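You operate a simulated robot arm through the tools that you are given. There is no shell and no other tool. Be economical: measure what you need, move in short steps, check, and stop when the job is done.

The job below is to be done with a simulated robot arm. You get a single attempt, and the scene is never put back.

Task
Test the cabinet's lamps, log its two hour meters and set the day knob to FRI.
Fine: the log is the P1 and P2 sliders. Leave the other knobs and buttons.

Only the result counts: the job must be done as asked and must still hold three seconds after the hand-in. Knocking over, shifting, dropping, spilling or breaking anything else fails it.

Robot
A 7-joint arm with a two-finger parallel gripper, fixed in place. Base frame: the origin is at the foot of the arm, x ahead of it, y to its left, z up. Lengths are in mm, angles in degrees, forces in N, time in s.
Its first joint turns from -166.0 to 166.0 degrees. Payload 3.43 kg.
The TCP is the grasp point between the finger pads, 30 mm short of the fingertips. In the tool frame z runs along the fingers and y along their closing line. Largest opening 94 mm; finger width 28, thickness 10; the body of the gripper, 50 by 96 mm, starts 55 mm behind the TCP.
Orientation is that of the tool frame in the base frame, as a unit quaternion [x, y, z, w]. With the fingers straight down and closing along the base's y, the tool's x points along the base's -x, its y along +y and its z along -z.

Tools
- The arm moves only by the tool drive_tool. Its argument "increments" is text: rows parted by semicolons, each of 6 numbers parted by spaces: the shift along the base's x, y, z in mm, then the turn, a rotation vector about the base's x, y, z in degrees. In form: tx ty tz rx ry rz; .... A call has 1 to 10 rows; each row is the pose to reach, as a shift and turn from the pose commanded when the call began. "fingers" is the finger opening in mm, from 0 to 94, set as the call begins (left out, the last holds). Each row takes 0.2 s and may step no farther than 50 mm and 8.6 degrees from the row before; otherwise, or with a gripper value out of range, the whole call is refused. A pose out of reach is approached as far as the arm can. The call stops where the force on the tool passes 70 N (or 10 N more than at its start, if that is more) or the arm is blocked; 0.2 s more then pass. Each finger travels about 45 mm/s and halts on what it meets, pressing with about 38 N; the grip force reading is that of the motor and also rises with nothing between the fingers. The clock runs only during rows and for 0.2 s after the last one: add rows that repeat a pose to give the fingers time. It gives the time, the measured TCP pose, the force on the tool (base axes), the opening and the grip force at its end, in the units of the frame above (readings bear some noise), with the torque about the TCP (base axes, N m) and any sound that the robot's microphone picked up.
- Cameras (640 x 400 px; columns grow to the right, rows downward): "scene" is fixed at [221.3, -650.9, 1647.7]; the picture's right is [0.86, -0.50, 0.00], its down [-0.22, -0.38, -0.90] and it looks along [0.45, 0.78, -0.44] (base axes); focal length 338 px, centre (320, 200). "wrist" rides on the gripper at [76, 14, -103] in the tool frame; the picture's right is [-0.18, 0.98, 0.00], its down [-0.75, -0.14, -0.64] and it looks along [-0.63, -0.12, 0.77] (tool axes); focal length 243 px, centre (320, 200). There is no depth. A picture from a camera that has moved, and an enlarged one, comes with that camera's place and axes in the base frame and with its lens.
- capture(camera): a new picture of that camera. It takes no simulated time.
- zoom(camera, box): a new picture of the part [left, top, right, bottom] of that camera's present view, enlarged. It takes no simulated time.
- finish_job(): hands the job in; it is judged then, once.

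Go step by step. Nothing tells you positions but the pictures and the camera data: compare them with the known pose of the tool, close in by small moves and look again before you grip or let go. The budget is 120 turns and 64 pictures, counting those below and the enlarged ones. Unless the task says otherwise, let go and move clear before handing in, and close with one line.

The tools are called after ">>>" as name(argument=value, ...) on one line, values as JSON. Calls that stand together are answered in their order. drive_tool: Moves the arm, as the interface text tells. Its arguments: {"type":"object","properties":{"increments":{"type":"string"},"fingers":{"type":"number"}},"required":["increments"]} The other tools are called the same way: capture (camera) takes a picture; zoom (camera, box) takes an enlarged picture of a part of a camera's view; finish_job () hands the job in.

At the start:

```text
t: 0.0
ee_pos: [495.3, 214.5, 1397.4]
ee_rot: [0.0, 1.0, -0.001, -0.001]
force: [-0.7, 0.1, -0.6]
moment: [-0.02, -0.01, -0.01]
gripper_width: 93.9
grasp_force: 0.0
```

scene: 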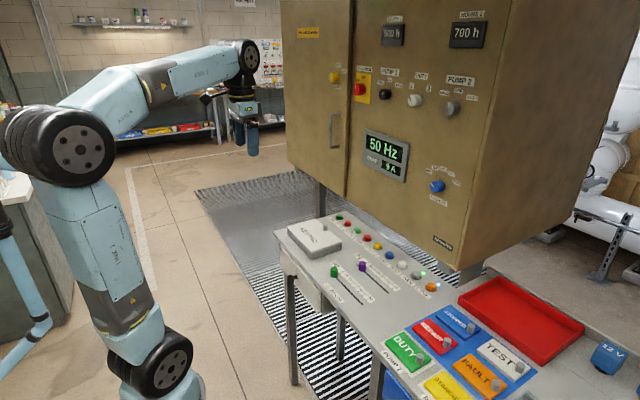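
wrist: 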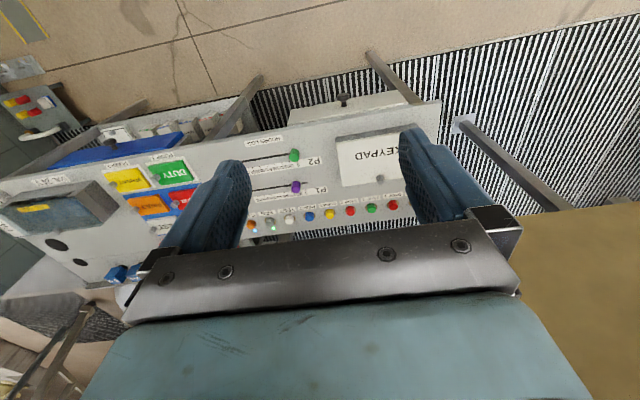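

I see a cabinet with meters, knobs and a desk panel with sliders, buttons and plates. I'll enlarge the key parts before moving.

>>> zoom(camera="scene", box=[280, 0, 520, 150])

>>> zoom(camera="scene", box=[270, 190, 470, 315])

>>> zoom(camera="scene", box=[360, 120, 480, 220])

>>> zoom(camera="wrist", box=[220, 100, 440, 240])

```text
2.67 times, centred on (400, 75) of scene
camera zoom: at [221.3, -650.9, 1647.7], right [0.86, -0.5, 0.0], down [-0.22, -0.38, -0.9], along [0.45, 0.78, -0.44], focal length 901 px, centre (107, 533)
```

zoom: 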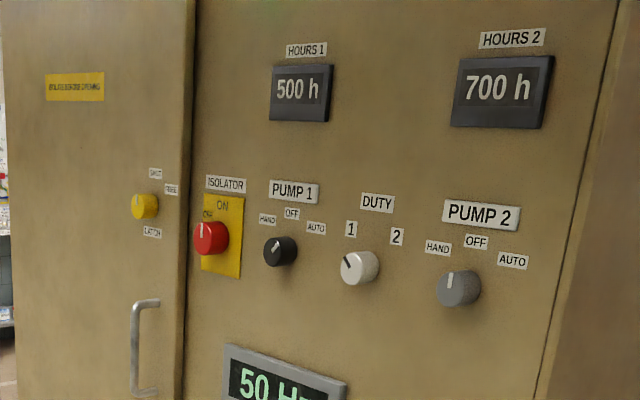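

```text
3.20 times, centred on (370, 252) of scene
camera zoom: at [221.3, -650.9, 1647.7], right [0.86, -0.5, 0.0], down [-0.22, -0.38, -0.9], along [0.45, 0.78, -0.44], focal length 1081 px, centre (160, 32)
```

zoom: 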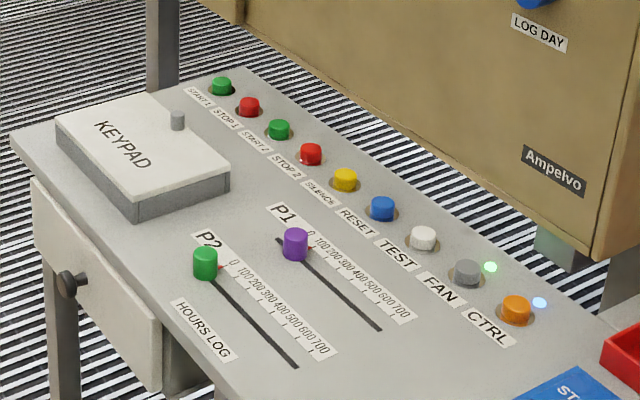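

```text
4.00 times, centred on (420, 170) of scene
camera zoom: at [221.3, -650.9, 1647.7], right [0.86, -0.5, 0.0], down [-0.22, -0.38, -0.9], along [0.45, 0.78, -0.44], focal length 1352 px, centre (-80, 320)
```

zoom: 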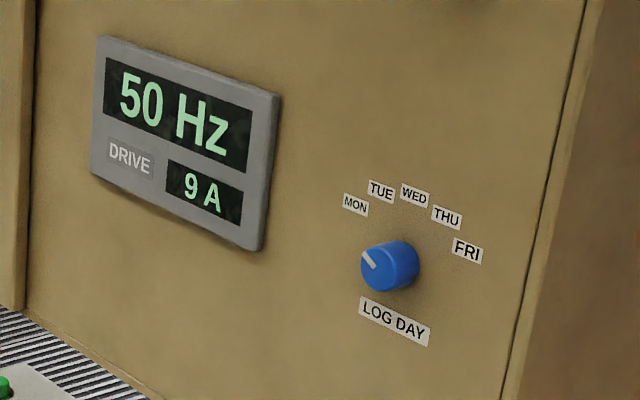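

```text
2.86 times, centred on (330, 170) of wrist
camera zoom: at [419.8, 229.1, 1500.2], right [0.18, 0.98, 0.0], down [0.75, -0.14, 0.64], along [0.63, -0.12, -0.77], focal length 693 px, centre (291, 286)
```

zoom: 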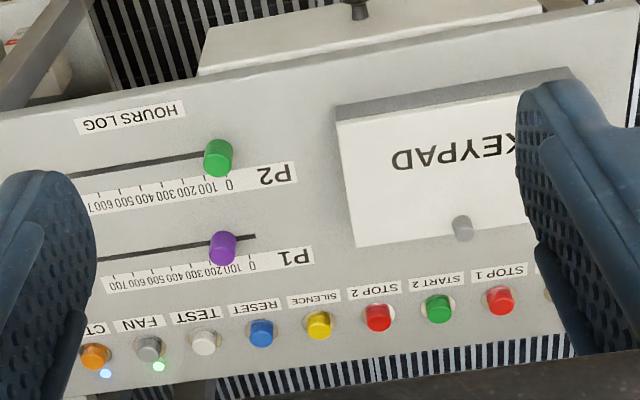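

The meters read 500 h (1) and 700 h (2). By triangulation P1 is near (810, 85, 946), P2 near (714, 105, 946) and the TEST button near (947, 27, 935). The log day knob is on MON. I'll move in for a better view.

>>> drive_tool(increments="29 -23 -29 0 0 0; 58 -46 -58 0 0 0; 87 -68 -87 0 0 0; 116 -91 -116 0 0 0; 145 -114 -147 0 0 0", fingers=50)

>>> capture(camera="wrist")

>>> zoom(camera="scene", box=[350, 0, 510, 100])

>>> zoom(camera="scene", box=[360, 270, 640, 400])

```text
t: 1.2
ee_pos: [638.4, 99.8, 1249.9]
ee_rot: [0.0, 1.0, 0.0, 0.001]
force: [-0.7, -0.3, 0.5]
moment: [0.0, 0.01, -0.01]
gripper_width: 49.9
grasp_force: 0.1
```

```text
57 pictures are left
camera wrist: at [563.9, 114.6, 1353.5], right [0.18, 0.98, 0.0], down [0.75, -0.14, 0.64], along [0.63, -0.12, -0.77], focal length 243 px, centre (320, 200)
```

wrist: 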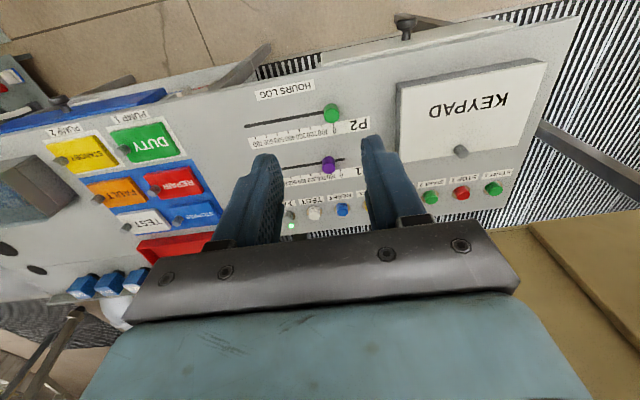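

```text
4.00 times, centred on (430, 50) of scene
camera zoom: at [221.3, -650.9, 1647.7], right [0.86, -0.5, 0.0], down [-0.22, -0.38, -0.9], along [0.45, 0.78, -0.44], focal length 1352 px, centre (-120, 800)
```

zoom: 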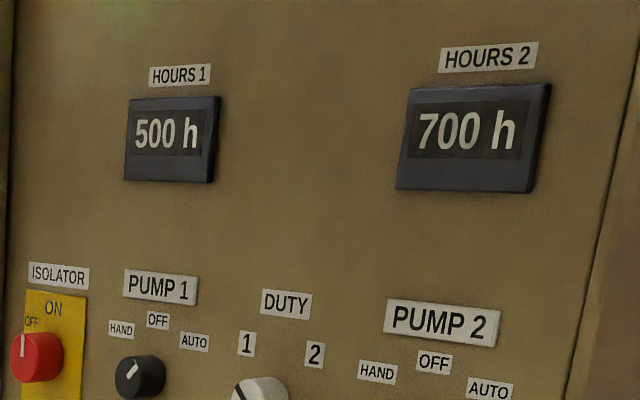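

```text
2.29 times, centred on (500, 335) of scene
camera zoom: at [221.3, -650.9, 1647.7], right [0.86, -0.5, 0.0], down [-0.22, -0.38, -0.9], along [0.45, 0.78, -0.44], focal length 772 px, centre (-91, -109)
```

zoom: 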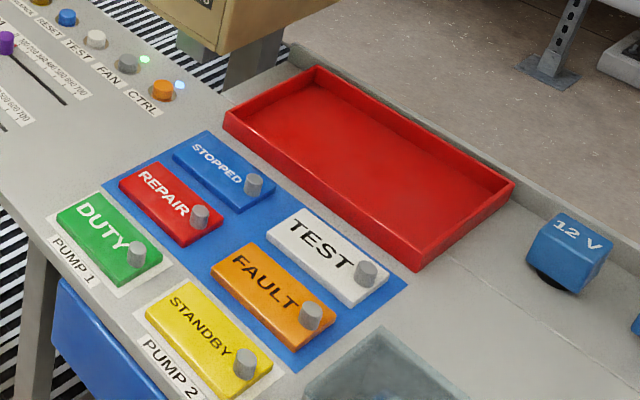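

The meters are confirmed at 500 and 700. Next I'll look closely at the sliders.

>>> zoom(camera="wrist", box=[235, 75, 395, 175])

```text
4.00 times, centred on (315, 125) of wrist
camera zoom: at [563.9, 114.6, 1353.5], right [0.18, 0.98, 0.0], down [0.75, -0.14, 0.64], along [0.63, -0.12, -0.77], focal length 970 px, centre (340, 500)
```

zoom: 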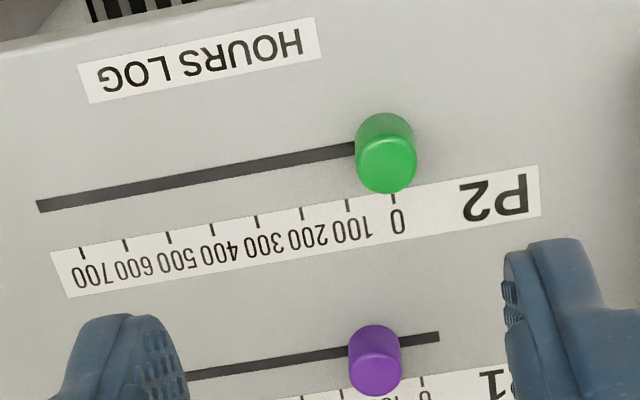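

P2 (green) is centred near (717, 106), with its top at z≈952 and the desk at z≈927. The scale runs along -y at about 21 mm per 100. I'll hover above P2 and check before gripping.

>>> drive_tool(increments="30 2 -40 0 0 0; 60 4 -80 0 0 0; 77 5.5 -125 0 0 0; 77 5.5 -170 0 0 0; 77 5.5 -215 0 0 0; 77 5.5 -250 0 0 0")

>>> capture(camera="wrist")

>>> zoom(camera="scene", box=[280, 190, 440, 310])

```text
t: 2.6
ee_pos: [716.0, 106.1, 999.8]
ee_rot: [0.0, 1.0, -0.001, 0.0]
force: [0.1, 0.1, 0.6]
moment: [0.0, -0.03, 0.01]
gripper_width: 49.8
grasp_force: 0.0
```

```text
53 pictures are left
camera wrist: at [641.3, 121.1, 1103.3], right [0.18, 0.98, 0.0], down [0.75, -0.14, 0.64], along [0.63, -0.12, -0.77], focal length 243 px, centre (320, 200)
```

wrist: 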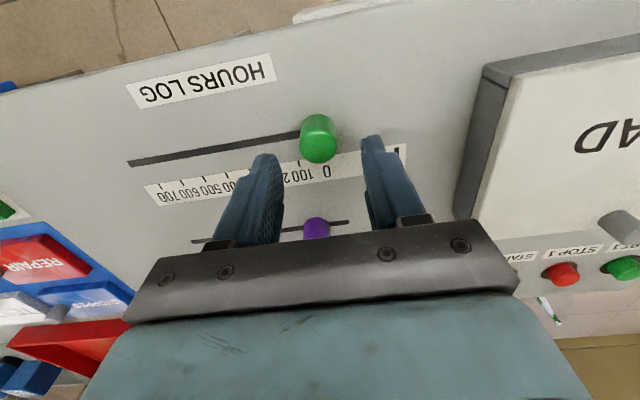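

```text
3.33 times, centred on (360, 250) of scene
camera zoom: at [221.3, -650.9, 1647.7], right [0.86, -0.5, 0.0], down [-0.22, -0.38, -0.9], along [0.45, 0.78, -0.44], focal length 1126 px, centre (187, 33)
```

zoom: 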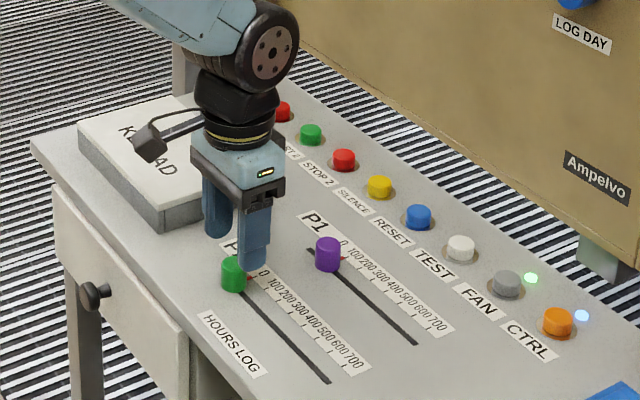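

The fingers straddle P2. I'll lower onto it, then close gently.

>>> drive_tool(increments="3 -0.5 -20 0 0 0; 3 -0.5 -37 0 0 0; 3 -0.5 -37 0 0 0")

>>> drive_tool(increments="0 0 0 0 0 0; 0 0 0 0 0 0; 0 0 0 0 0 0; 0 0 0 0 0 0", fingers=22)

>>> capture(camera="wrist")

```text
t: 3.4
ee_pos: [720.4, 105.1, 962.4]
ee_rot: [-0.001, 1.0, 0.0, -0.001]
force: [-1.4, -1.0, 0.7]
moment: [-0.01, 0.01, 0.0]
gripper_width: 50.0
grasp_force: 0.1
```

```text
t: 4.4
ee_pos: [719.9, 104.1, 963.5]
ee_rot: [0.001, 1.0, 0.0, -0.001]
force: [-0.8, -1.6, -2.5]
moment: [-0.06, 0.01, 0.01]
gripper_width: 24.3
grasp_force: 44.7
```

```text
51 pictures are left
camera wrist: at [644.9, 120.2, 1066.5], right [0.18, 0.98, 0.0], down [0.75, -0.14, 0.64], along [0.63, -0.12, -0.77], focal length 243 px, centre (320, 200)
```

wrist: 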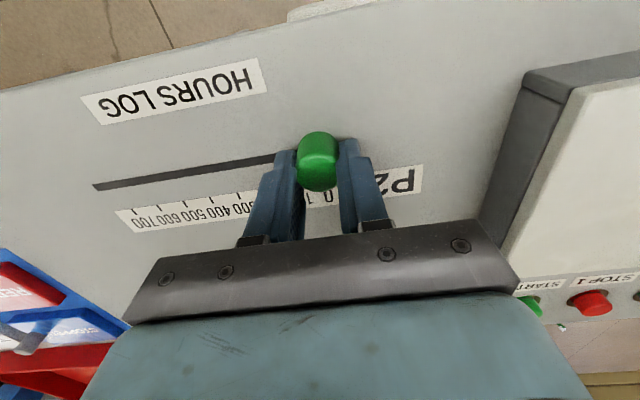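

P2 is gripped at 24 mm. I'll slide it about 148 mm along -y to 700.

>>> drive_tool(increments="0 -15 0 0 0 0; 0 -35 0 0 0 0; 0 -55 0 0 0 0; 0 -75 0 0 0 0; 0 -95 0 0 0 0; 0 -115 0 0 0 0; 0 -132 0 0 0 0; 0 -142 0 0 0 0; 0 -147 0 0 0 0; 0 -147 0 0 0 0")

>>> capture(camera="wrist")

>>> zoom(camera="scene", box=[300, 220, 460, 320])

```text
t: 6.6
ee_pos: [718.7, -41.4, 963.8]
ee_rot: [0.001, 1.0, 0.0, 0.0]
force: [-0.5, 0.8, 7.8]
moment: [-0.01, 0.07, 0.01]
gripper_width: 24.3
grasp_force: 45.4
```

```text
50 pictures are left
camera wrist: at [644.6, -27.0, 1066.5], right [0.19, 0.98, 0.0], down [0.75, -0.14, 0.64], along [0.63, -0.12, -0.77], focal length 243 px, centre (320, 200)
```

wrist: 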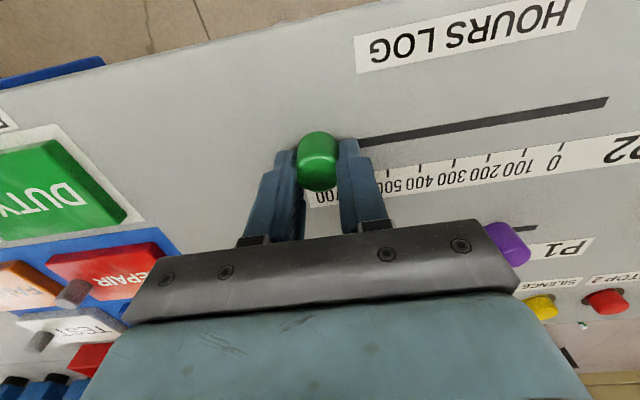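

```text
4.00 times, centred on (380, 270) of scene
camera zoom: at [221.3, -650.9, 1647.7], right [0.86, -0.5, 0.0], down [-0.22, -0.38, -0.9], along [0.45, 0.78, -0.44], focal length 1352 px, centre (80, -80)
```

zoom: 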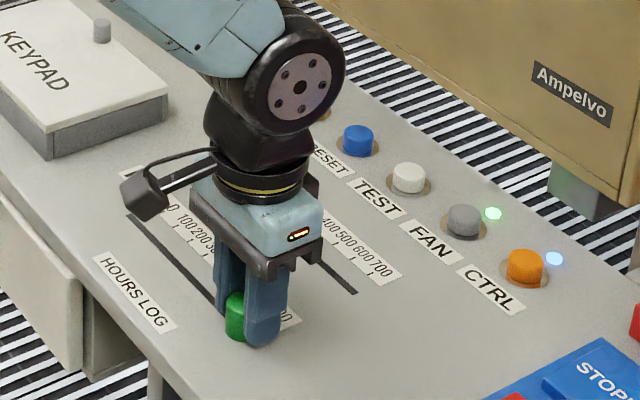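

P2 moved. I'll release it, rise, and read it.

>>> drive_tool(increments="0 0 0 0 0 0; 0 0 0 0 0 0; 0 0 0 0 0 0; 0 0 20 0 0 0; 0 0 60 0 0 0; -10 0 110 0 0 0; -20 0 160 0 0 0", fingers=50)

>>> zoom(camera="wrist", box=[220, 60, 460, 210])

```text
refused: row 6 steps farther than a row can; nothing moved
```

```text
2.67 times, centred on (340, 135) of wrist
camera zoom: at [644.6, -27.0, 1066.5], right [0.19, 0.98, 0.0], down [0.75, -0.14, 0.64], along [0.63, -0.12, -0.77], focal length 647 px, centre (267, 373)
```

zoom: 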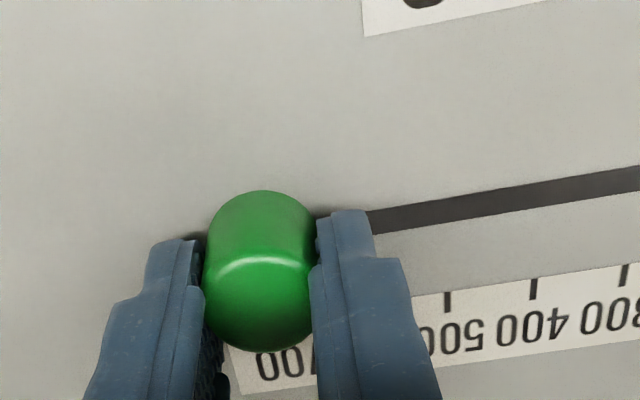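

The call was refused because one row stepped too far. I'll repeat it with smaller steps.

>>> drive_tool(increments="0 0 0 0 0 0; 0 0 0 0 0 0; 0 0 0 0 0 0; 0 0 20 0 0 0; 0 0 60 0 0 0; -8 0 105 0 0 0; -16 0 150 0 0 0", fingers=50)

>>> zoom(camera="wrist", box=[240, 60, 480, 210])

```text
t: 8.2
ee_pos: [703.6, -41.5, 1112.5]
ee_rot: [0.001, 1.0, 0.0, 0.0]
force: [0.7, -0.2, -0.1]
moment: [0.01, 0.01, 0.01]
gripper_width: 50.2
grasp_force: 0.1
```

```text
2.67 times, centred on (360, 135) of wrist
camera zoom: at [629.6, -26.7, 1216.3], right [0.18, 0.98, 0.0], down [0.75, -0.14, 0.64], along [0.63, -0.12, -0.77], focal length 647 px, centre (213, 373)
```

zoom: 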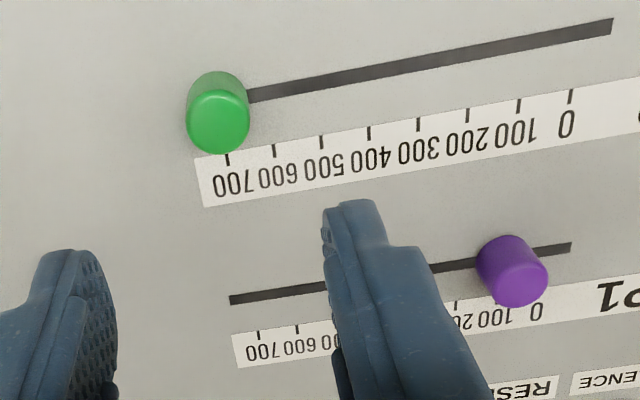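

P2 reads 700. P1 sits near (818, 85), and its 500 mark should be at y≈1.7. I'll go to P1.

>>> drive_tool(increments="30 33 0 0 0 0; 60 66 0 0 0 0; 90 99 0 0 0 0; 114 126 0 0 0 0; 114 126 -40 0 0 0; 114 126 -80 0 0 0; 114 126 -105 0 0 0; 114 126 -105 0 0 0")

>>> capture(camera="wrist")

>>> zoom(camera="scene", box=[300, 200, 460, 300])

```text
t: 10.0
ee_pos: [817.3, 83.2, 1009.0]
ee_rot: [0.0, 1.0, 0.0, 0.0]
force: [-0.2, -0.5, -0.3]
moment: [-0.02, 0.04, 0.04]
gripper_width: 49.9
grasp_force: 0.0
```

```text
46 pictures are left
camera wrist: at [742.9, 98.8, 1111.8], right [0.18, 0.98, 0.0], down [0.75, -0.14, 0.64], along [0.63, -0.12, -0.77], focal length 243 px, centre (320, 200)
```

wrist: 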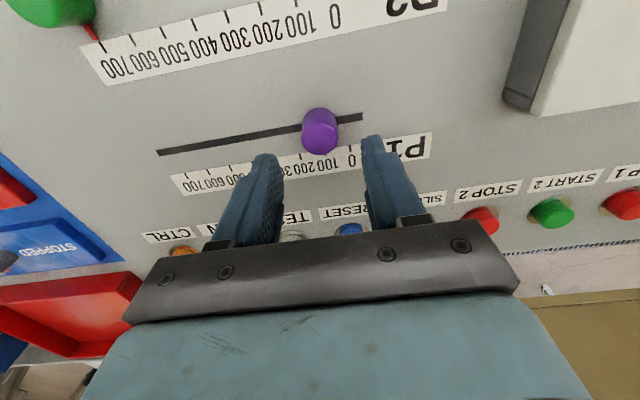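

```text
4.00 times, centred on (380, 250) of scene
camera zoom: at [221.3, -650.9, 1647.7], right [0.86, -0.5, 0.0], down [-0.22, -0.38, -0.9], along [0.45, 0.78, -0.44], focal length 1352 px, centre (80, 0)
```

zoom: 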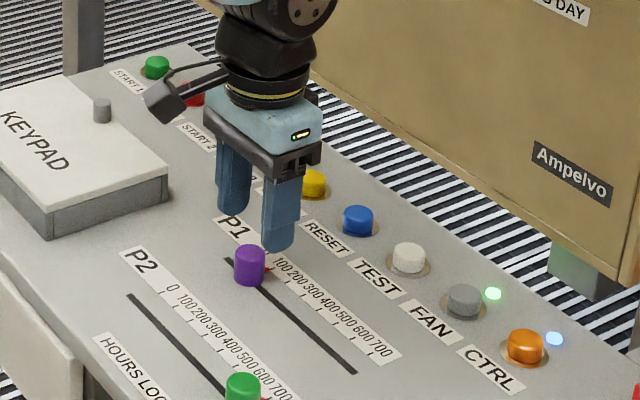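

P1 is between the fingers, and a red pointer marks each slider's value. I'll lower, grip and slide P1.

>>> drive_tool(increments="1 0 -25 0 0 0; 1 0 -45 0 0 0; 1 0 -45 0 0 0")

>>> drive_tool(increments="0 0 0 0 0 0; 0 0 0 0 0 0; 0 0 0 0 0 0; 0 0 0 0 0 0", fingers=22)

>>> capture(camera="wrist")

```text
t: 10.8
ee_pos: [818.2, 84.2, 962.6]
ee_rot: [0.0, 1.0, 0.0, 0.0]
force: [0.2, 0.0, -0.1]
moment: [-0.04, 0.0, -0.02]
gripper_width: 50.1
grasp_force: 0.2
```

```text
t: 11.8
ee_pos: [818.2, 83.6, 963.4]
ee_rot: [0.0, 1.0, 0.0, 0.0]
force: [0.7, 0.2, -1.0]
moment: [0.01, -0.03, -0.01]
gripper_width: 24.1
grasp_force: 45.2
```

```text
44 pictures are left
camera wrist: at [743.9, 99.0, 1066.4], right [0.18, 0.98, 0.0], down [0.75, -0.14, 0.64], along [0.63, -0.12, -0.77], focal length 243 px, centre (320, 200)
```

wrist: 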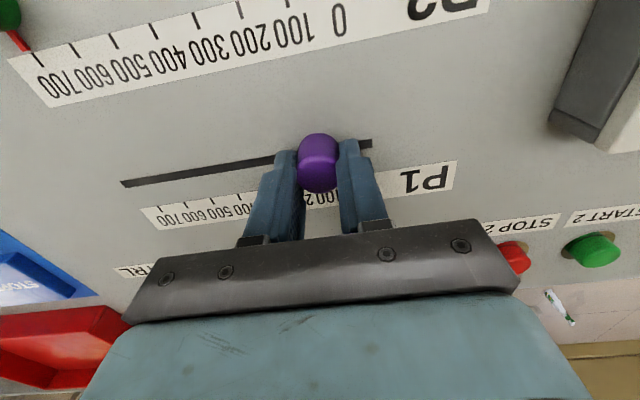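

>>> drive_tool(increments="0 -15 0 0 0 0; 0 -35 0 0 0 0; 0 -55 0 0 0 0; 0 -72 0 0 0 0; 0 -80 0 0 0 0; 0 -83.3 0 0 0 0; 0 -83.3 0 0 0 0")

>>> drive_tool(increments="0 0 0 0 0 0; 0 0 0 0 0 0; 0 0 0 0 0 0; 0 0 20 0 0 0; 0 0 60 0 0 0; -8 0 105 0 0 0; -16 0 150 0 0 0", fingers=50)

>>> zoom(camera="wrist", box=[220, 60, 460, 210])

>>> zoom(camera="scene", box=[320, 240, 420, 310])

```text
t: 13.4
ee_pos: [818.7, -0.8, 963.7]
ee_rot: [0.001, 1.0, 0.0, 0.0]
force: [3.8, 1.1, 6.6]
moment: [-0.03, -0.09, -0.03]
gripper_width: 24.8
grasp_force: 45.3
```

```text
t: 15.0
ee_pos: [802.4, -0.4, 1113.1]
ee_rot: [0.0, 1.0, 0.0, -0.001]
force: [1.6, 0.1, 0.1]
moment: [-0.01, 0.04, -0.01]
gripper_width: 49.7
grasp_force: 0.1
```

```text
2.67 times, centred on (340, 135) of wrist
camera zoom: at [727.9, 14.6, 1217.7], right [0.18, 0.98, 0.0], down [0.75, -0.14, 0.64], along [0.63, -0.12, -0.77], focal length 647 px, centre (267, 373)
```

zoom: 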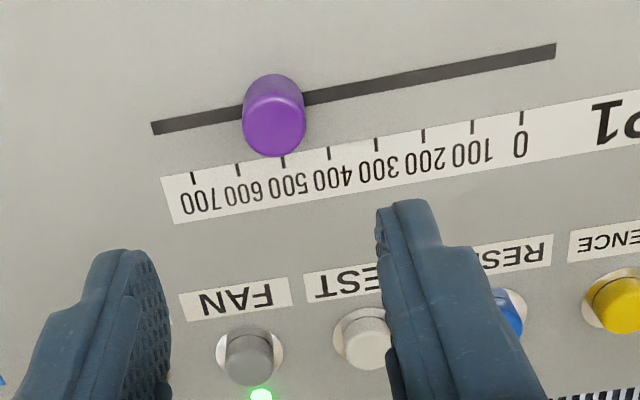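

```text
5.71 times, centred on (370, 275) of scene
camera zoom: at [221.3, -650.9, 1647.7], right [0.86, -0.5, 0.0], down [-0.22, -0.38, -0.9], along [0.45, 0.78, -0.44], focal length 1931 px, centre (34, -229)
```

zoom: 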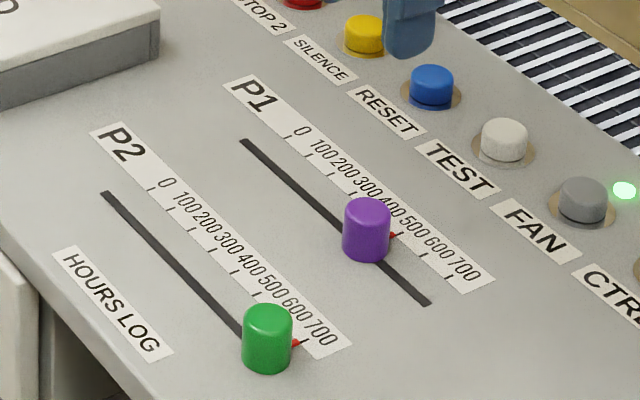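

P1 is on 500 and P2 on 700. TEST is the white button near (943, 27). Before pressing it I need to know how close the cabinet face is.

>>> capture(camera="wrist")

>>> capture(camera="scene")

```text
41 pictures are left
camera wrist: at [727.9, 14.6, 1217.7], right [0.18, 0.98, 0.0], down [0.75, -0.14, 0.64], along [0.63, -0.12, -0.77], focal length 243 px, centre (320, 200)
```

wrist: 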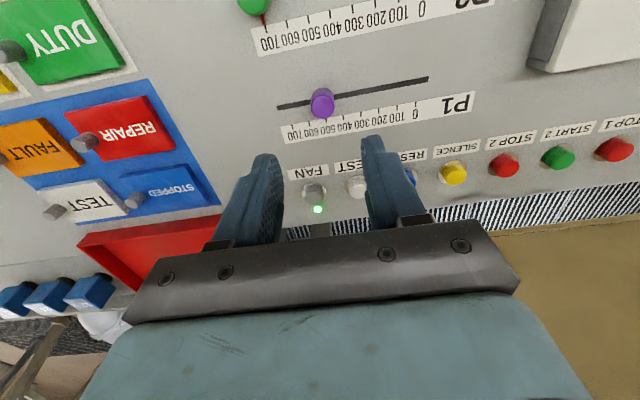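

```text
40 pictures are left
```

scene: 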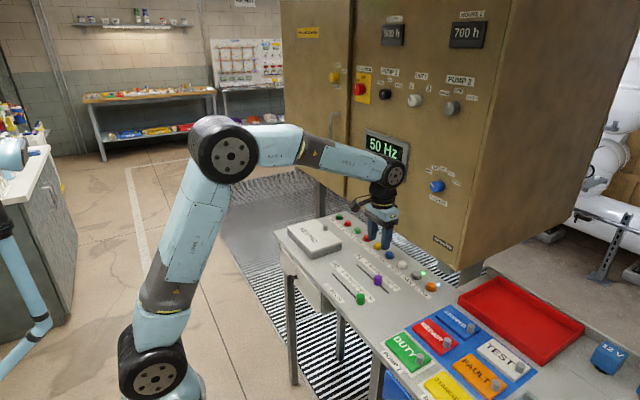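

The rays are too nearly parallel to fix the cabinet depth. I'll back off and tilt up to see the cabinet face from another angle, with the log day knob in view.

>>> drive_tool(increments="-30 0 20 0 -8 0; -60 0 40 0 -16 0; -90 0 60 0 -24 0; -120 0 80 0 -32 0; -150 0 100 0 -40 0; -180 0 120 0 -48 0; -210 0 140 0 -56 0; -210 0 140 0 -56 0")

>>> capture(camera="wrist")

```text
t: 16.8
ee_pos: [591.4, -0.6, 1253.4]
ee_rot: [0.001, 0.882, 0.0, 0.47]
force: [0.3, 0.8, 0.4]
moment: [-0.01, -0.03, -0.02]
gripper_width: 50.0
grasp_force: 0.1
```

```text
39 pictures are left
camera wrist: at [465.6, 14.7, 1247.9], right [0.1, 0.98, 0.15], down [-0.11, -0.14, 0.98], along [0.99, -0.12, 0.1], focal length 243 px, centre (320, 200)
```

wrist: 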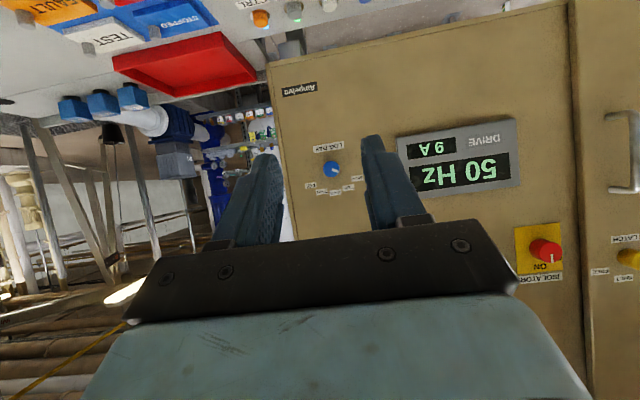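

The knob is near (1009, -15, 1233) and the cabinet face is at x≈1030. I'll look closely at the knob and its labels.

>>> zoom(camera="wrist", box=[290, 130, 370, 205])

>>> zoom(camera="scene", box=[415, 155, 475, 210])

```text
5.33 times, centred on (330, 168) of wrist
camera zoom: at [465.6, 14.7, 1247.9], right [0.1, 0.98, 0.15], down [-0.11, -0.14, 0.98], along [0.99, -0.12, 0.1], focal length 1294 px, centre (267, 373)
```

zoom: 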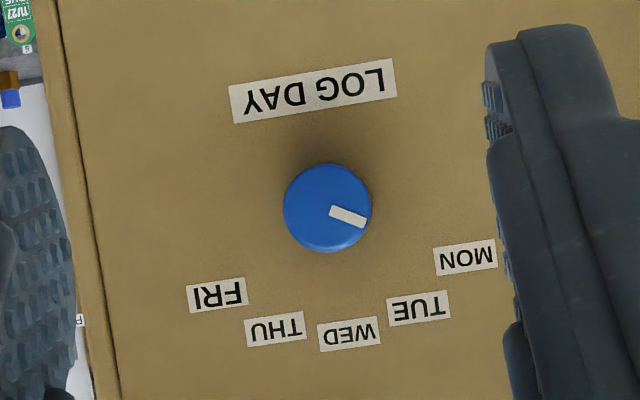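

```text
7.27 times, centred on (445, 182) of scene
camera zoom: at [221.3, -650.9, 1647.7], right [0.86, -0.5, 0.0], down [-0.22, -0.38, -0.9], along [0.45, 0.78, -0.44], focal length 2457 px, centre (-589, 327)
```

zoom: 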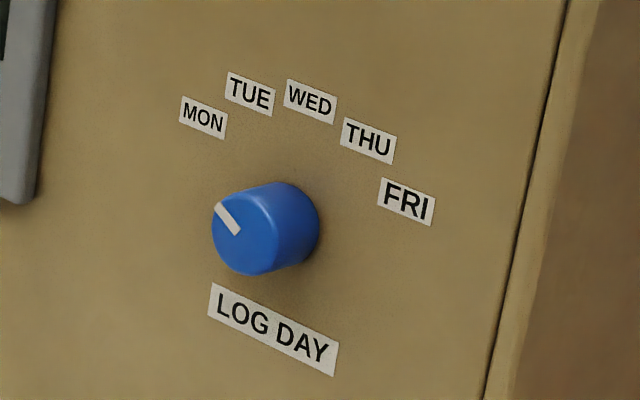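

The pointer is at MON (60° left of up) and FRI is 60° right, so I need 120° clockwise. I'll level the tool forward first, then roll -60° ready to grip.

>>> drive_tool(increments="40 -3 -4 0 -6.8 0; 80 -6 -8 0 -13.6 0; 120 -9 -12 0 -20.4 0; 160 -12 -16 0 -27.2 0; 200 -14 -20 0 -34 0; 240 -14 -20 0 -34 0; 280 -14 -20 0 -34 0", fingers=60)

>>> drive_tool(increments="0 0 0 -8.5 0 0; 0 0 0 -17 0 0; 0 0 0 -25.5 0 0; 0 0 0 -34 0 0; 0 0 0 -42.5 0 0; 0 0 0 -51 0 0; 0 0 0 -60 0 0; 0 0 0 -60 0 0")

>>> capture(camera="wrist")

>>> capture(camera="scene")

```text
t: 18.4
ee_pos: [872.6, -14.6, 1233.5]
ee_rot: [0.001, 0.707, -0.001, 0.707]
force: [-0.5, 0.1, 0.2]
moment: [0.03, 0.03, -0.03]
gripper_width: 59.9
grasp_force: 0.1
```

```text
refused: row 7 steps farther than a row can; nothing moved
```

```text
36 pictures are left
camera wrist: at [771.1, 0.5, 1157.4], right [0.0, 0.98, 0.18], down [-0.64, -0.14, 0.75], along [0.77, -0.12, 0.63], focal length 243 px, centre (320, 200)
```

wrist: 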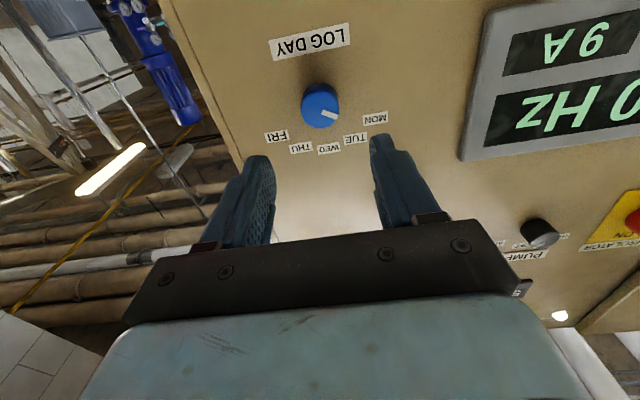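

```text
35 pictures are left
```

scene: 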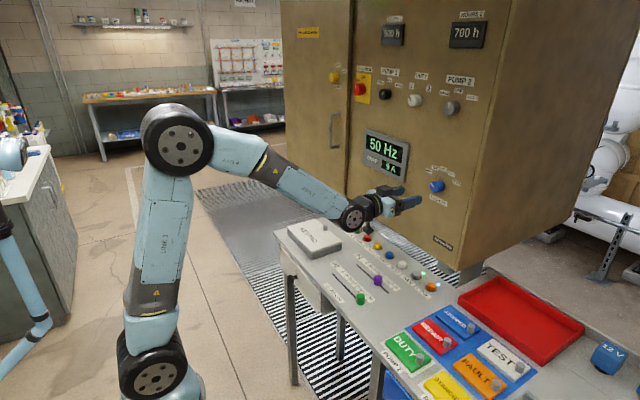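

The knob front is near (1001, -15, 1233). One roll step was too large, so I'll repeat it with smaller steps.

>>> drive_tool(increments="0 0 0 -7.5 0 0; 0 0 0 -15 0 0; 0 0 0 -22.5 0 0; 0 0 0 -30 0 0; 0 0 0 -37.5 0 0; 0 0 0 -45 0 0; 30 0 0 -52.5 0 0; 60 0 0 -60 0 0; 60 0 0 -60 0 0")

>>> capture(camera="wrist")

>>> zoom(camera="scene", box=[360, 140, 480, 220])

```text
t: 20.4
ee_pos: [931.8, -13.2, 1233.1]
ee_rot: [-0.353, 0.612, -0.354, 0.612]
force: [0.6, 0.1, 0.2]
moment: [0.01, -0.02, 0.03]
gripper_width: 60.5
grasp_force: 0.1
```

```text
34 pictures are left
camera wrist: at [831.8, -71.5, 1183.4], right [0.0, 0.65, -0.76], down [-0.64, 0.58, 0.5], along [0.77, 0.49, 0.42], focal length 243 px, centre (320, 200)
```

wrist: 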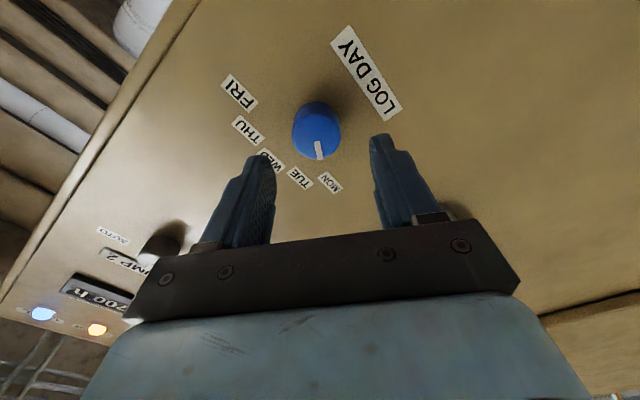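

```text
5.00 times, centred on (420, 180) of scene
camera zoom: at [221.3, -650.9, 1647.7], right [0.86, -0.5, 0.0], down [-0.22, -0.38, -0.9], along [0.45, 0.78, -0.44], focal length 1689 px, centre (-180, 300)
```

zoom: 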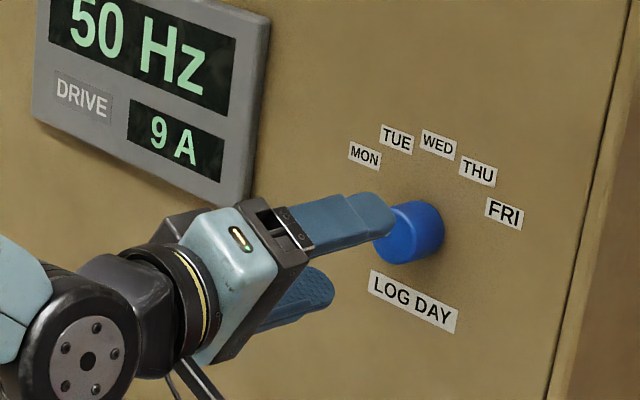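

The knob is centred between the open fingers, about 60 mm ahead of the TCP. I'll advance so the fingertips overlap it, then look.

>>> drive_tool(increments="15 -1 1 0 0 0; 30 -1 1 0 0 0; 40 -1 1 0 0 0; 47 -1 1 0 0 0; 47 -1 1 0 0 0")

>>> capture(camera="wrist")

>>> zoom(camera="scene", box=[390, 140, 480, 220])

```text
t: 21.6
ee_pos: [979.9, -14.9, 1233.4]
ee_rot: [-0.353, 0.612, -0.354, 0.613]
force: [-0.3, 0.2, -0.2]
moment: [0.02, -0.02, 0.0]
gripper_width: 59.9
grasp_force: 0.1
```

```text
32 pictures are left
camera wrist: at [878.3, -72.4, 1184.1], right [0.0, 0.65, -0.76], down [-0.64, 0.58, 0.5], along [0.77, 0.49, 0.42], focal length 243 px, centre (320, 200)
```

wrist: 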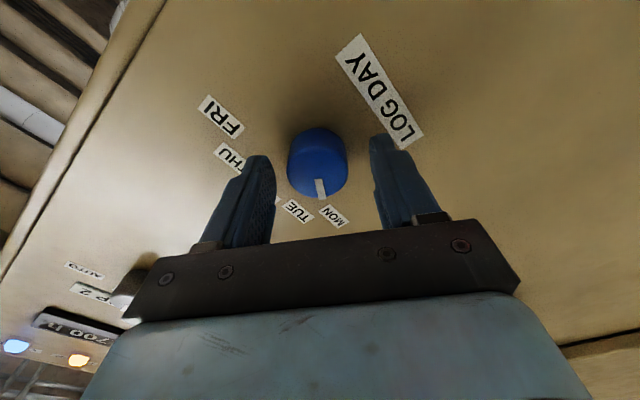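

```text
5.00 times, centred on (435, 180) of scene
camera zoom: at [221.3, -650.9, 1647.7], right [0.86, -0.5, 0.0], down [-0.22, -0.38, -0.9], along [0.45, 0.78, -0.44], focal length 1689 px, centre (-255, 300)
```

zoom: 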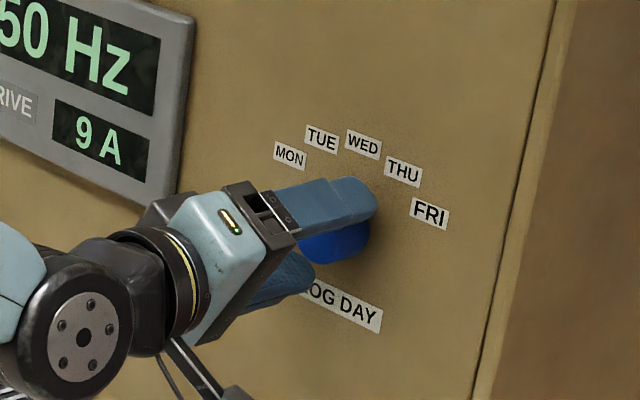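

The fingertips overlap the knob by about 14 mm and it is centred. I'll close on it.

>>> drive_tool(increments="2 0 0 0 0 0; 2 0 0 0 0 0; 2 0 0 0 0 0; 2 0 0 0 0 0; 2 0 0 0 0 0", fingers=34)

>>> capture(camera="wrist")

```text
t: 22.8
ee_pos: [980.2, -15.7, 1234.0]
ee_rot: [-0.354, 0.612, -0.353, 0.612]
force: [2.7, -3.4, 5.9]
moment: [0.0, -0.15, -0.04]
gripper_width: 37.6
grasp_force: 3.5
```

```text
30 pictures are left
camera wrist: at [880.0, -72.8, 1184.4], right [0.0, 0.65, -0.76], down [-0.64, 0.58, 0.5], along [0.77, 0.49, 0.42], focal length 243 px, centre (320, 200)
```

wrist: 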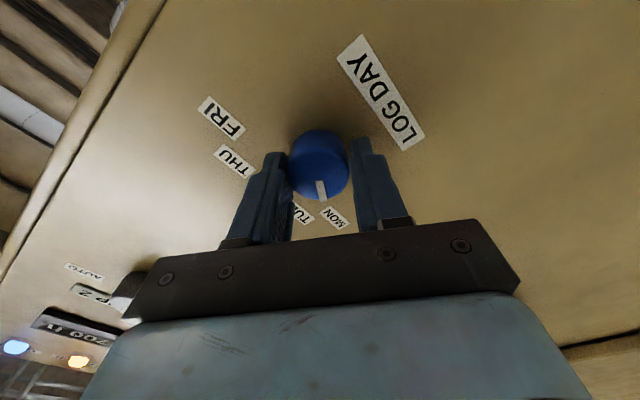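

>>> drive_tool(increments="0 0 0 0 0 0; 0 0 0 0 0 0; 0 0 0 0 0 0", fingers=30)

```text
t: 23.6
ee_pos: [980.5, -14.9, 1234.6]
ee_rot: [-0.354, 0.612, -0.354, 0.612]
force: [9.4, -7.3, 15.0]
moment: [0.01, -0.45, -0.22]
gripper_width: 35.6
grasp_force: 45.1
```

The knob is gripped at 35.6 mm with a small side load. I'll shift 1 mm to centre, then turn +20° as a trial.

>>> drive_tool(increments="0 -0.6 1.2 0 0 0; 0 -0.6 1.2 4 0 0; 0 -0.6 1.2 8 0 0; 0 -0.6 1.2 12 0 0; 0 -0.6 1.2 16 0 0; 0 -0.6 1.2 20 0 0")

>>> capture(camera="wrist")

```text
t: 25.0
ee_pos: [981.7, -16.2, 1235.8]
ee_rot: [-0.242, 0.665, -0.242, 0.664]
force: [0.4, -2.4, 7.8]
moment: [0.01, -0.3, -0.08]
gripper_width: 35.3
grasp_force: 44.4
```

```text
29 pictures are left
camera wrist: at [879.9, -52.4, 1168.2], right [0.0, 0.87, -0.49], down [-0.64, 0.38, 0.67], along [0.77, 0.31, 0.56], focal length 243 px, centre (320, 200)
```

wrist: 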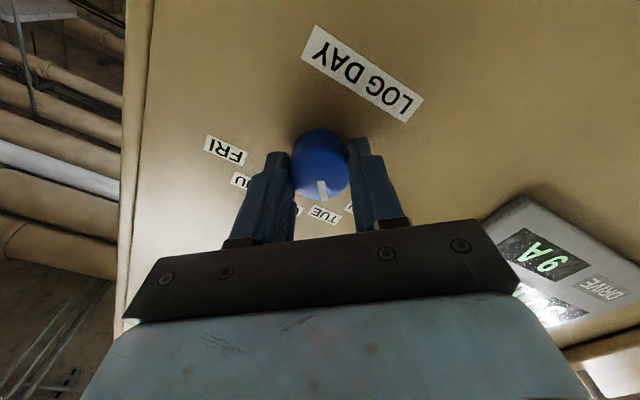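

The knob turns with the fingers and the pointer is near TUE. I'll continue.

>>> drive_tool(increments="0 0 0 8 0 0; 0 0 0 16 0 0; 0 0 0 24 0 0; 0 0 0 32 0 0; 0 0 0 40 0 0; 0 0 0 48 0 0; 0 0 0 56 0 0; 0 0 0 64 0 0; 0 0 0 72 0 0; 0 0 0 80 0 0")

>>> drive_tool(increments="0 0 0 6 0 0; 0 0 0 12 0 0; 0 0 0 18 0 0; 0 0 0 20 0 0; 0 0 0 20 0 0")

>>> capture(camera="wrist")

```text
t: 27.2
ee_pos: [981.0, -15.4, 1234.5]
ee_rot: [0.243, 0.665, 0.243, 0.663]
force: [-9.6, -0.6, -3.4]
moment: [0.0, 0.09, -0.04]
gripper_width: 35.3
grasp_force: 44.5
```

```text
t: 28.4
ee_pos: [982.3, -15.2, 1234.1]
ee_rot: [0.354, 0.612, 0.353, 0.612]
force: [-10.6, 0.2, -5.9]
moment: [-0.14, 0.17, -0.02]
gripper_width: 35.2
grasp_force: 45.1
```

```text
28 pictures are left
camera wrist: at [880.0, 58.9, 1210.2], right [0.0, 0.33, 0.94], down [-0.64, -0.72, 0.25], along [0.77, -0.61, 0.21], focal length 243 px, centre (320, 200)
```

wrist: 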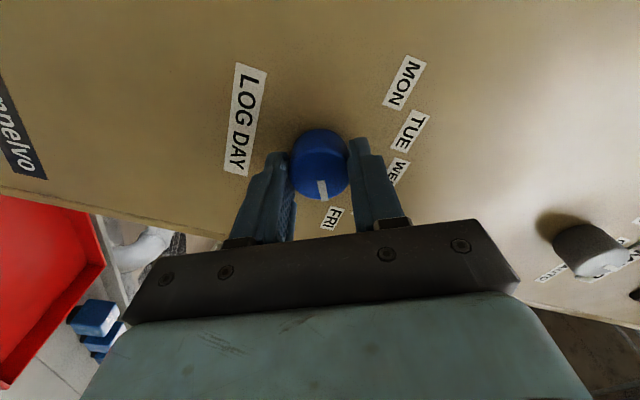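

The pointer is at FRI. I'll open, back straight out, and check.

>>> drive_tool(increments="0 0 0 0 0 0; 0 0 0 0 0 0; 0 0 0 0 0 0; -20 0 0 0 0 0; -50 0 0 0 0 0; -90 0 0 0 0 0; -120 0 0 0 0 0", fingers=60)

>>> zoom(camera="wrist", box=[240, 50, 400, 150])

>>> zoom(camera="scene", box=[415, 155, 475, 210])

```text
t: 30.0
ee_pos: [861.0, -16.2, 1235.0]
ee_rot: [0.353, 0.612, 0.353, 0.612]
force: [-0.1, 0.1, -0.3]
moment: [0.0, -0.06, -0.02]
gripper_width: 60.0
grasp_force: 0.1
```

```text
4.00 times, centred on (320, 100) of wrist
camera zoom: at [759.4, 59.1, 1209.8], right [0.0, 0.33, 0.94], down [-0.64, -0.72, 0.26], along [0.77, -0.61, 0.21], focal length 970 px, centre (320, 600)
```

zoom: 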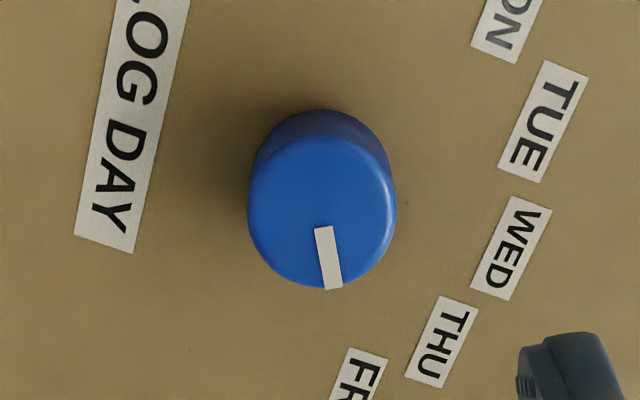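

```text
7.27 times, centred on (445, 182) of scene
camera zoom: at [221.3, -650.9, 1647.7], right [0.86, -0.5, 0.0], down [-0.22, -0.38, -0.9], along [0.45, 0.78, -0.44], focal length 2457 px, centre (-589, 327)
```

zoom: 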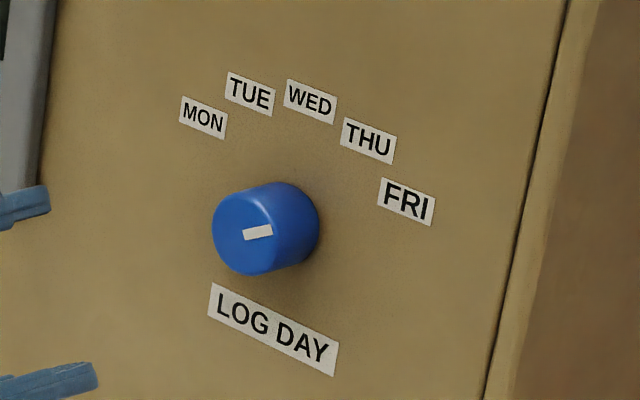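

FRI is set. Now I'll roll back to level, then pitch down over the TEST button with the fingers closed.

>>> drive_tool(increments="0 0 0 -7.5 0 0; 0 0 0 -15 0 0; 0 0 0 -22.5 0 0; -10 0 0 -30 0 0; -20 0 0 -37.5 0 0; -30 0 0 -45 0 0; -40 0 0 -52.5 0 0; -50 0 0 -60 0 0", fingers=0)

>>> drive_tool(increments="0 4 -5 0 7.5 0; 0 8 -10 0 15 0; 0 12 -20 0 22.5 0; 5 16 -30 0 30 0; 15 20 -45 0 37.5 0; 25 25 -60 0 45 0; 40 30 -75 0 52.5 0; 60 35 -90 0 60 0; 80 38 -105 0 67.5 0; 100 42 -120 0 75 0")

>>> capture(camera="wrist")

>>> capture(camera="scene")

```text
t: 31.8
ee_pos: [810.9, -14.9, 1236.4]
ee_rot: [0.0, 0.707, -0.001, 0.707]
force: [-0.1, 0.4, 0.0]
moment: [-0.02, 0.01, 0.01]
gripper_width: 0.0
grasp_force: 32.5
```

```text
t: 34.0
ee_pos: [911.2, 27.8, 1115.6]
ee_rot: [0.001, 0.992, 0.0, 0.13]
force: [-1.1, -1.0, 1.2]
moment: [0.03, -0.04, -0.01]
gripper_width: 0.1
grasp_force: 33.1
```

```text
25 pictures are left
camera wrist: at [813.1, 43.1, 1196.4], right [0.18, 0.98, 0.05], down [0.56, -0.14, 0.81], along [0.81, -0.12, -0.58], focal length 243 px, centre (320, 200)
```

wrist: 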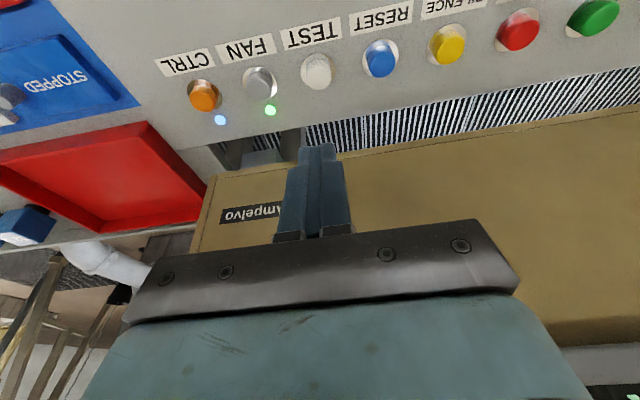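

```text
24 pictures are left
```

scene: 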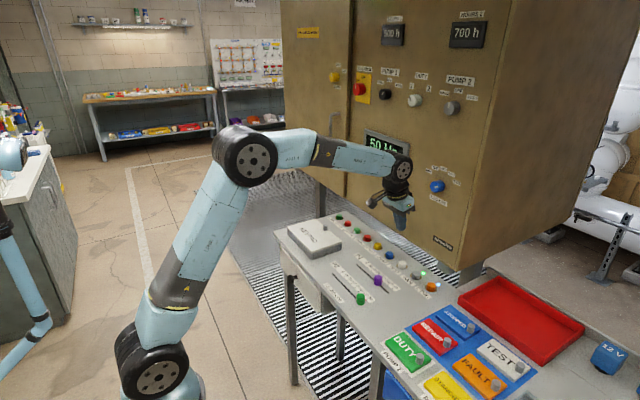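

The TEST button top is near (945, 28, 938). I'll move down to about 30 mm above it and look.

>>> drive_tool(increments="20 0 -30 0 0 0; 39 0.5 -65 0 0 0; 39 0.5 -100 0 0 0; 39 0.5 -118 0 0 0; 39 0.5 -118 0 0 0")

>>> capture(camera="wrist")

>>> zoom(camera="scene", box=[360, 200, 460, 310])

```text
t: 35.2
ee_pos: [951.7, 26.1, 997.4]
ee_rot: [0.0, 0.991, 0.0, 0.13]
force: [0.4, 0.4, -0.1]
moment: [0.02, 0.05, -0.01]
gripper_width: 0.1
grasp_force: 32.7
```

```text
23 pictures are left
camera wrist: at [852.6, 42.1, 1077.5], right [0.18, 0.98, 0.05], down [0.56, -0.14, 0.81], along [0.81, -0.12, -0.58], focal length 243 px, centre (320, 200)
```

wrist: 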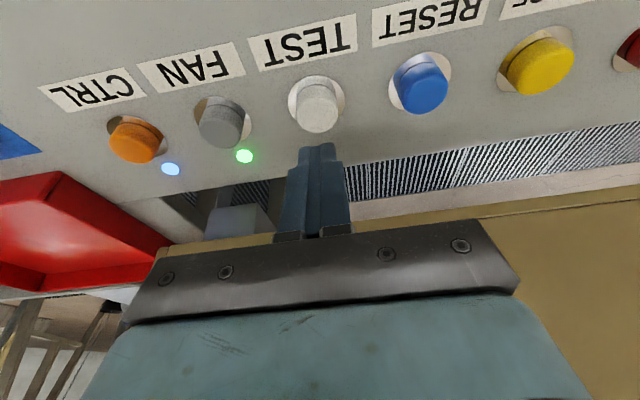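

```text
3.64 times, centred on (410, 255) of scene
camera zoom: at [221.3, -650.9, 1647.7], right [0.86, -0.5, 0.0], down [-0.22, -0.38, -0.9], along [0.45, 0.78, -0.44], focal length 1229 px, centre (-7, 0)
```

zoom: 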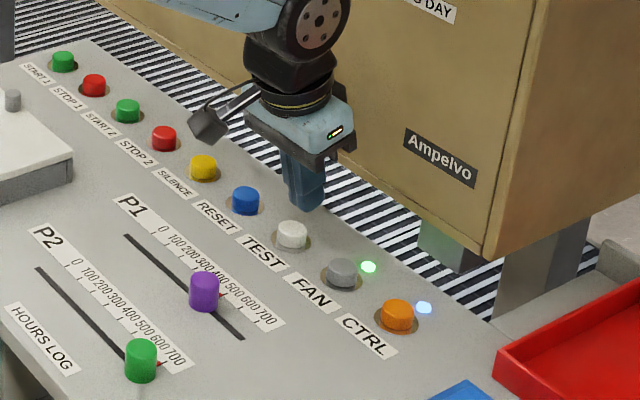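

I'm aligned with TEST at about (948, 29.5, 938.7). I'll descend in small steps onto the button.

>>> drive_tool(increments="4 1.5 -12 0 0 0; 4 1.5 -22 0 0 0; 4 1.5 -26 0 0 0; 4 1.5 -28 0 0 0; 4 1.5 -30 0 0 0; 4 1.5 -32 0 0 0")

>>> capture(camera="wrist")

>>> zoom(camera="scene", box=[320, 200, 460, 310])

```text
t: 36.6
ee_pos: [954.5, 29.3, 969.0]
ee_rot: [0.0, 0.991, 0.0, 0.133]
force: [4.7, 4.5, 34.0]
moment: [0.1, -0.01, 0.01]
gripper_width: 0.0
grasp_force: 32.6
heard: click
```

```text
21 pictures are left
camera wrist: at [855.5, 44.4, 1048.0], right [0.18, 0.98, 0.05], down [0.56, -0.14, 0.82], along [0.81, -0.12, -0.57], focal length 243 px, centre (320, 200)
```

wrist: 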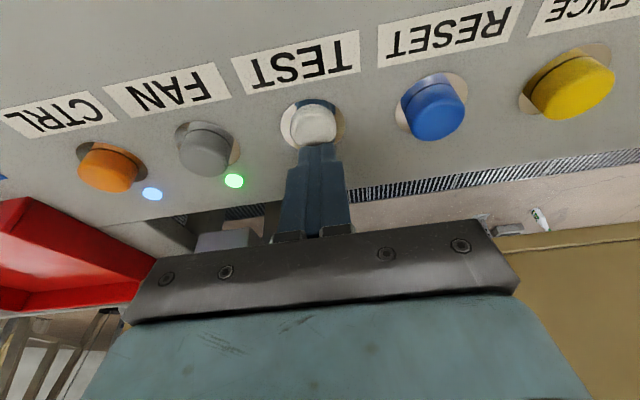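

```text
3.64 times, centred on (390, 255) of scene
camera zoom: at [221.3, -650.9, 1647.7], right [0.86, -0.5, 0.0], down [-0.22, -0.38, -0.9], along [0.45, 0.78, -0.44], focal length 1229 px, centre (66, 0)
```

zoom: 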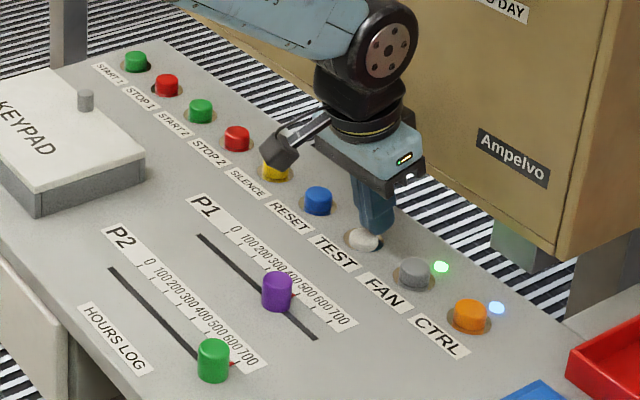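

A click was heard with 34 N on the button. I'll hold it a moment and look at the whole scene.

>>> drive_tool(increments="0 0 -1 0 0 0; 0 0 -1 0 0 0; 0 0 -1 0 0 0; 0 0 -1 0 0 0; 0 0 -1 0 0 0")

>>> capture(camera="scene")

```text
t: 37.8
ee_pos: [955.0, 27.7, 967.5]
ee_rot: [0.0, 0.991, 0.0, 0.133]
force: [14.1, 5.9, 43.4]
moment: [0.13, -0.17, -0.02]
gripper_width: 0.1
grasp_force: 32.8
```

```text
19 pictures are left
```

scene: 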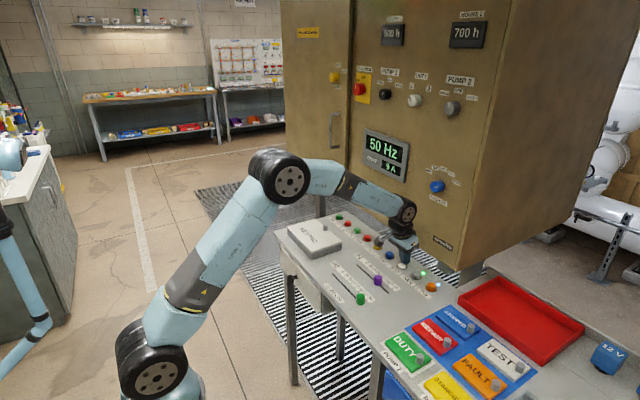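

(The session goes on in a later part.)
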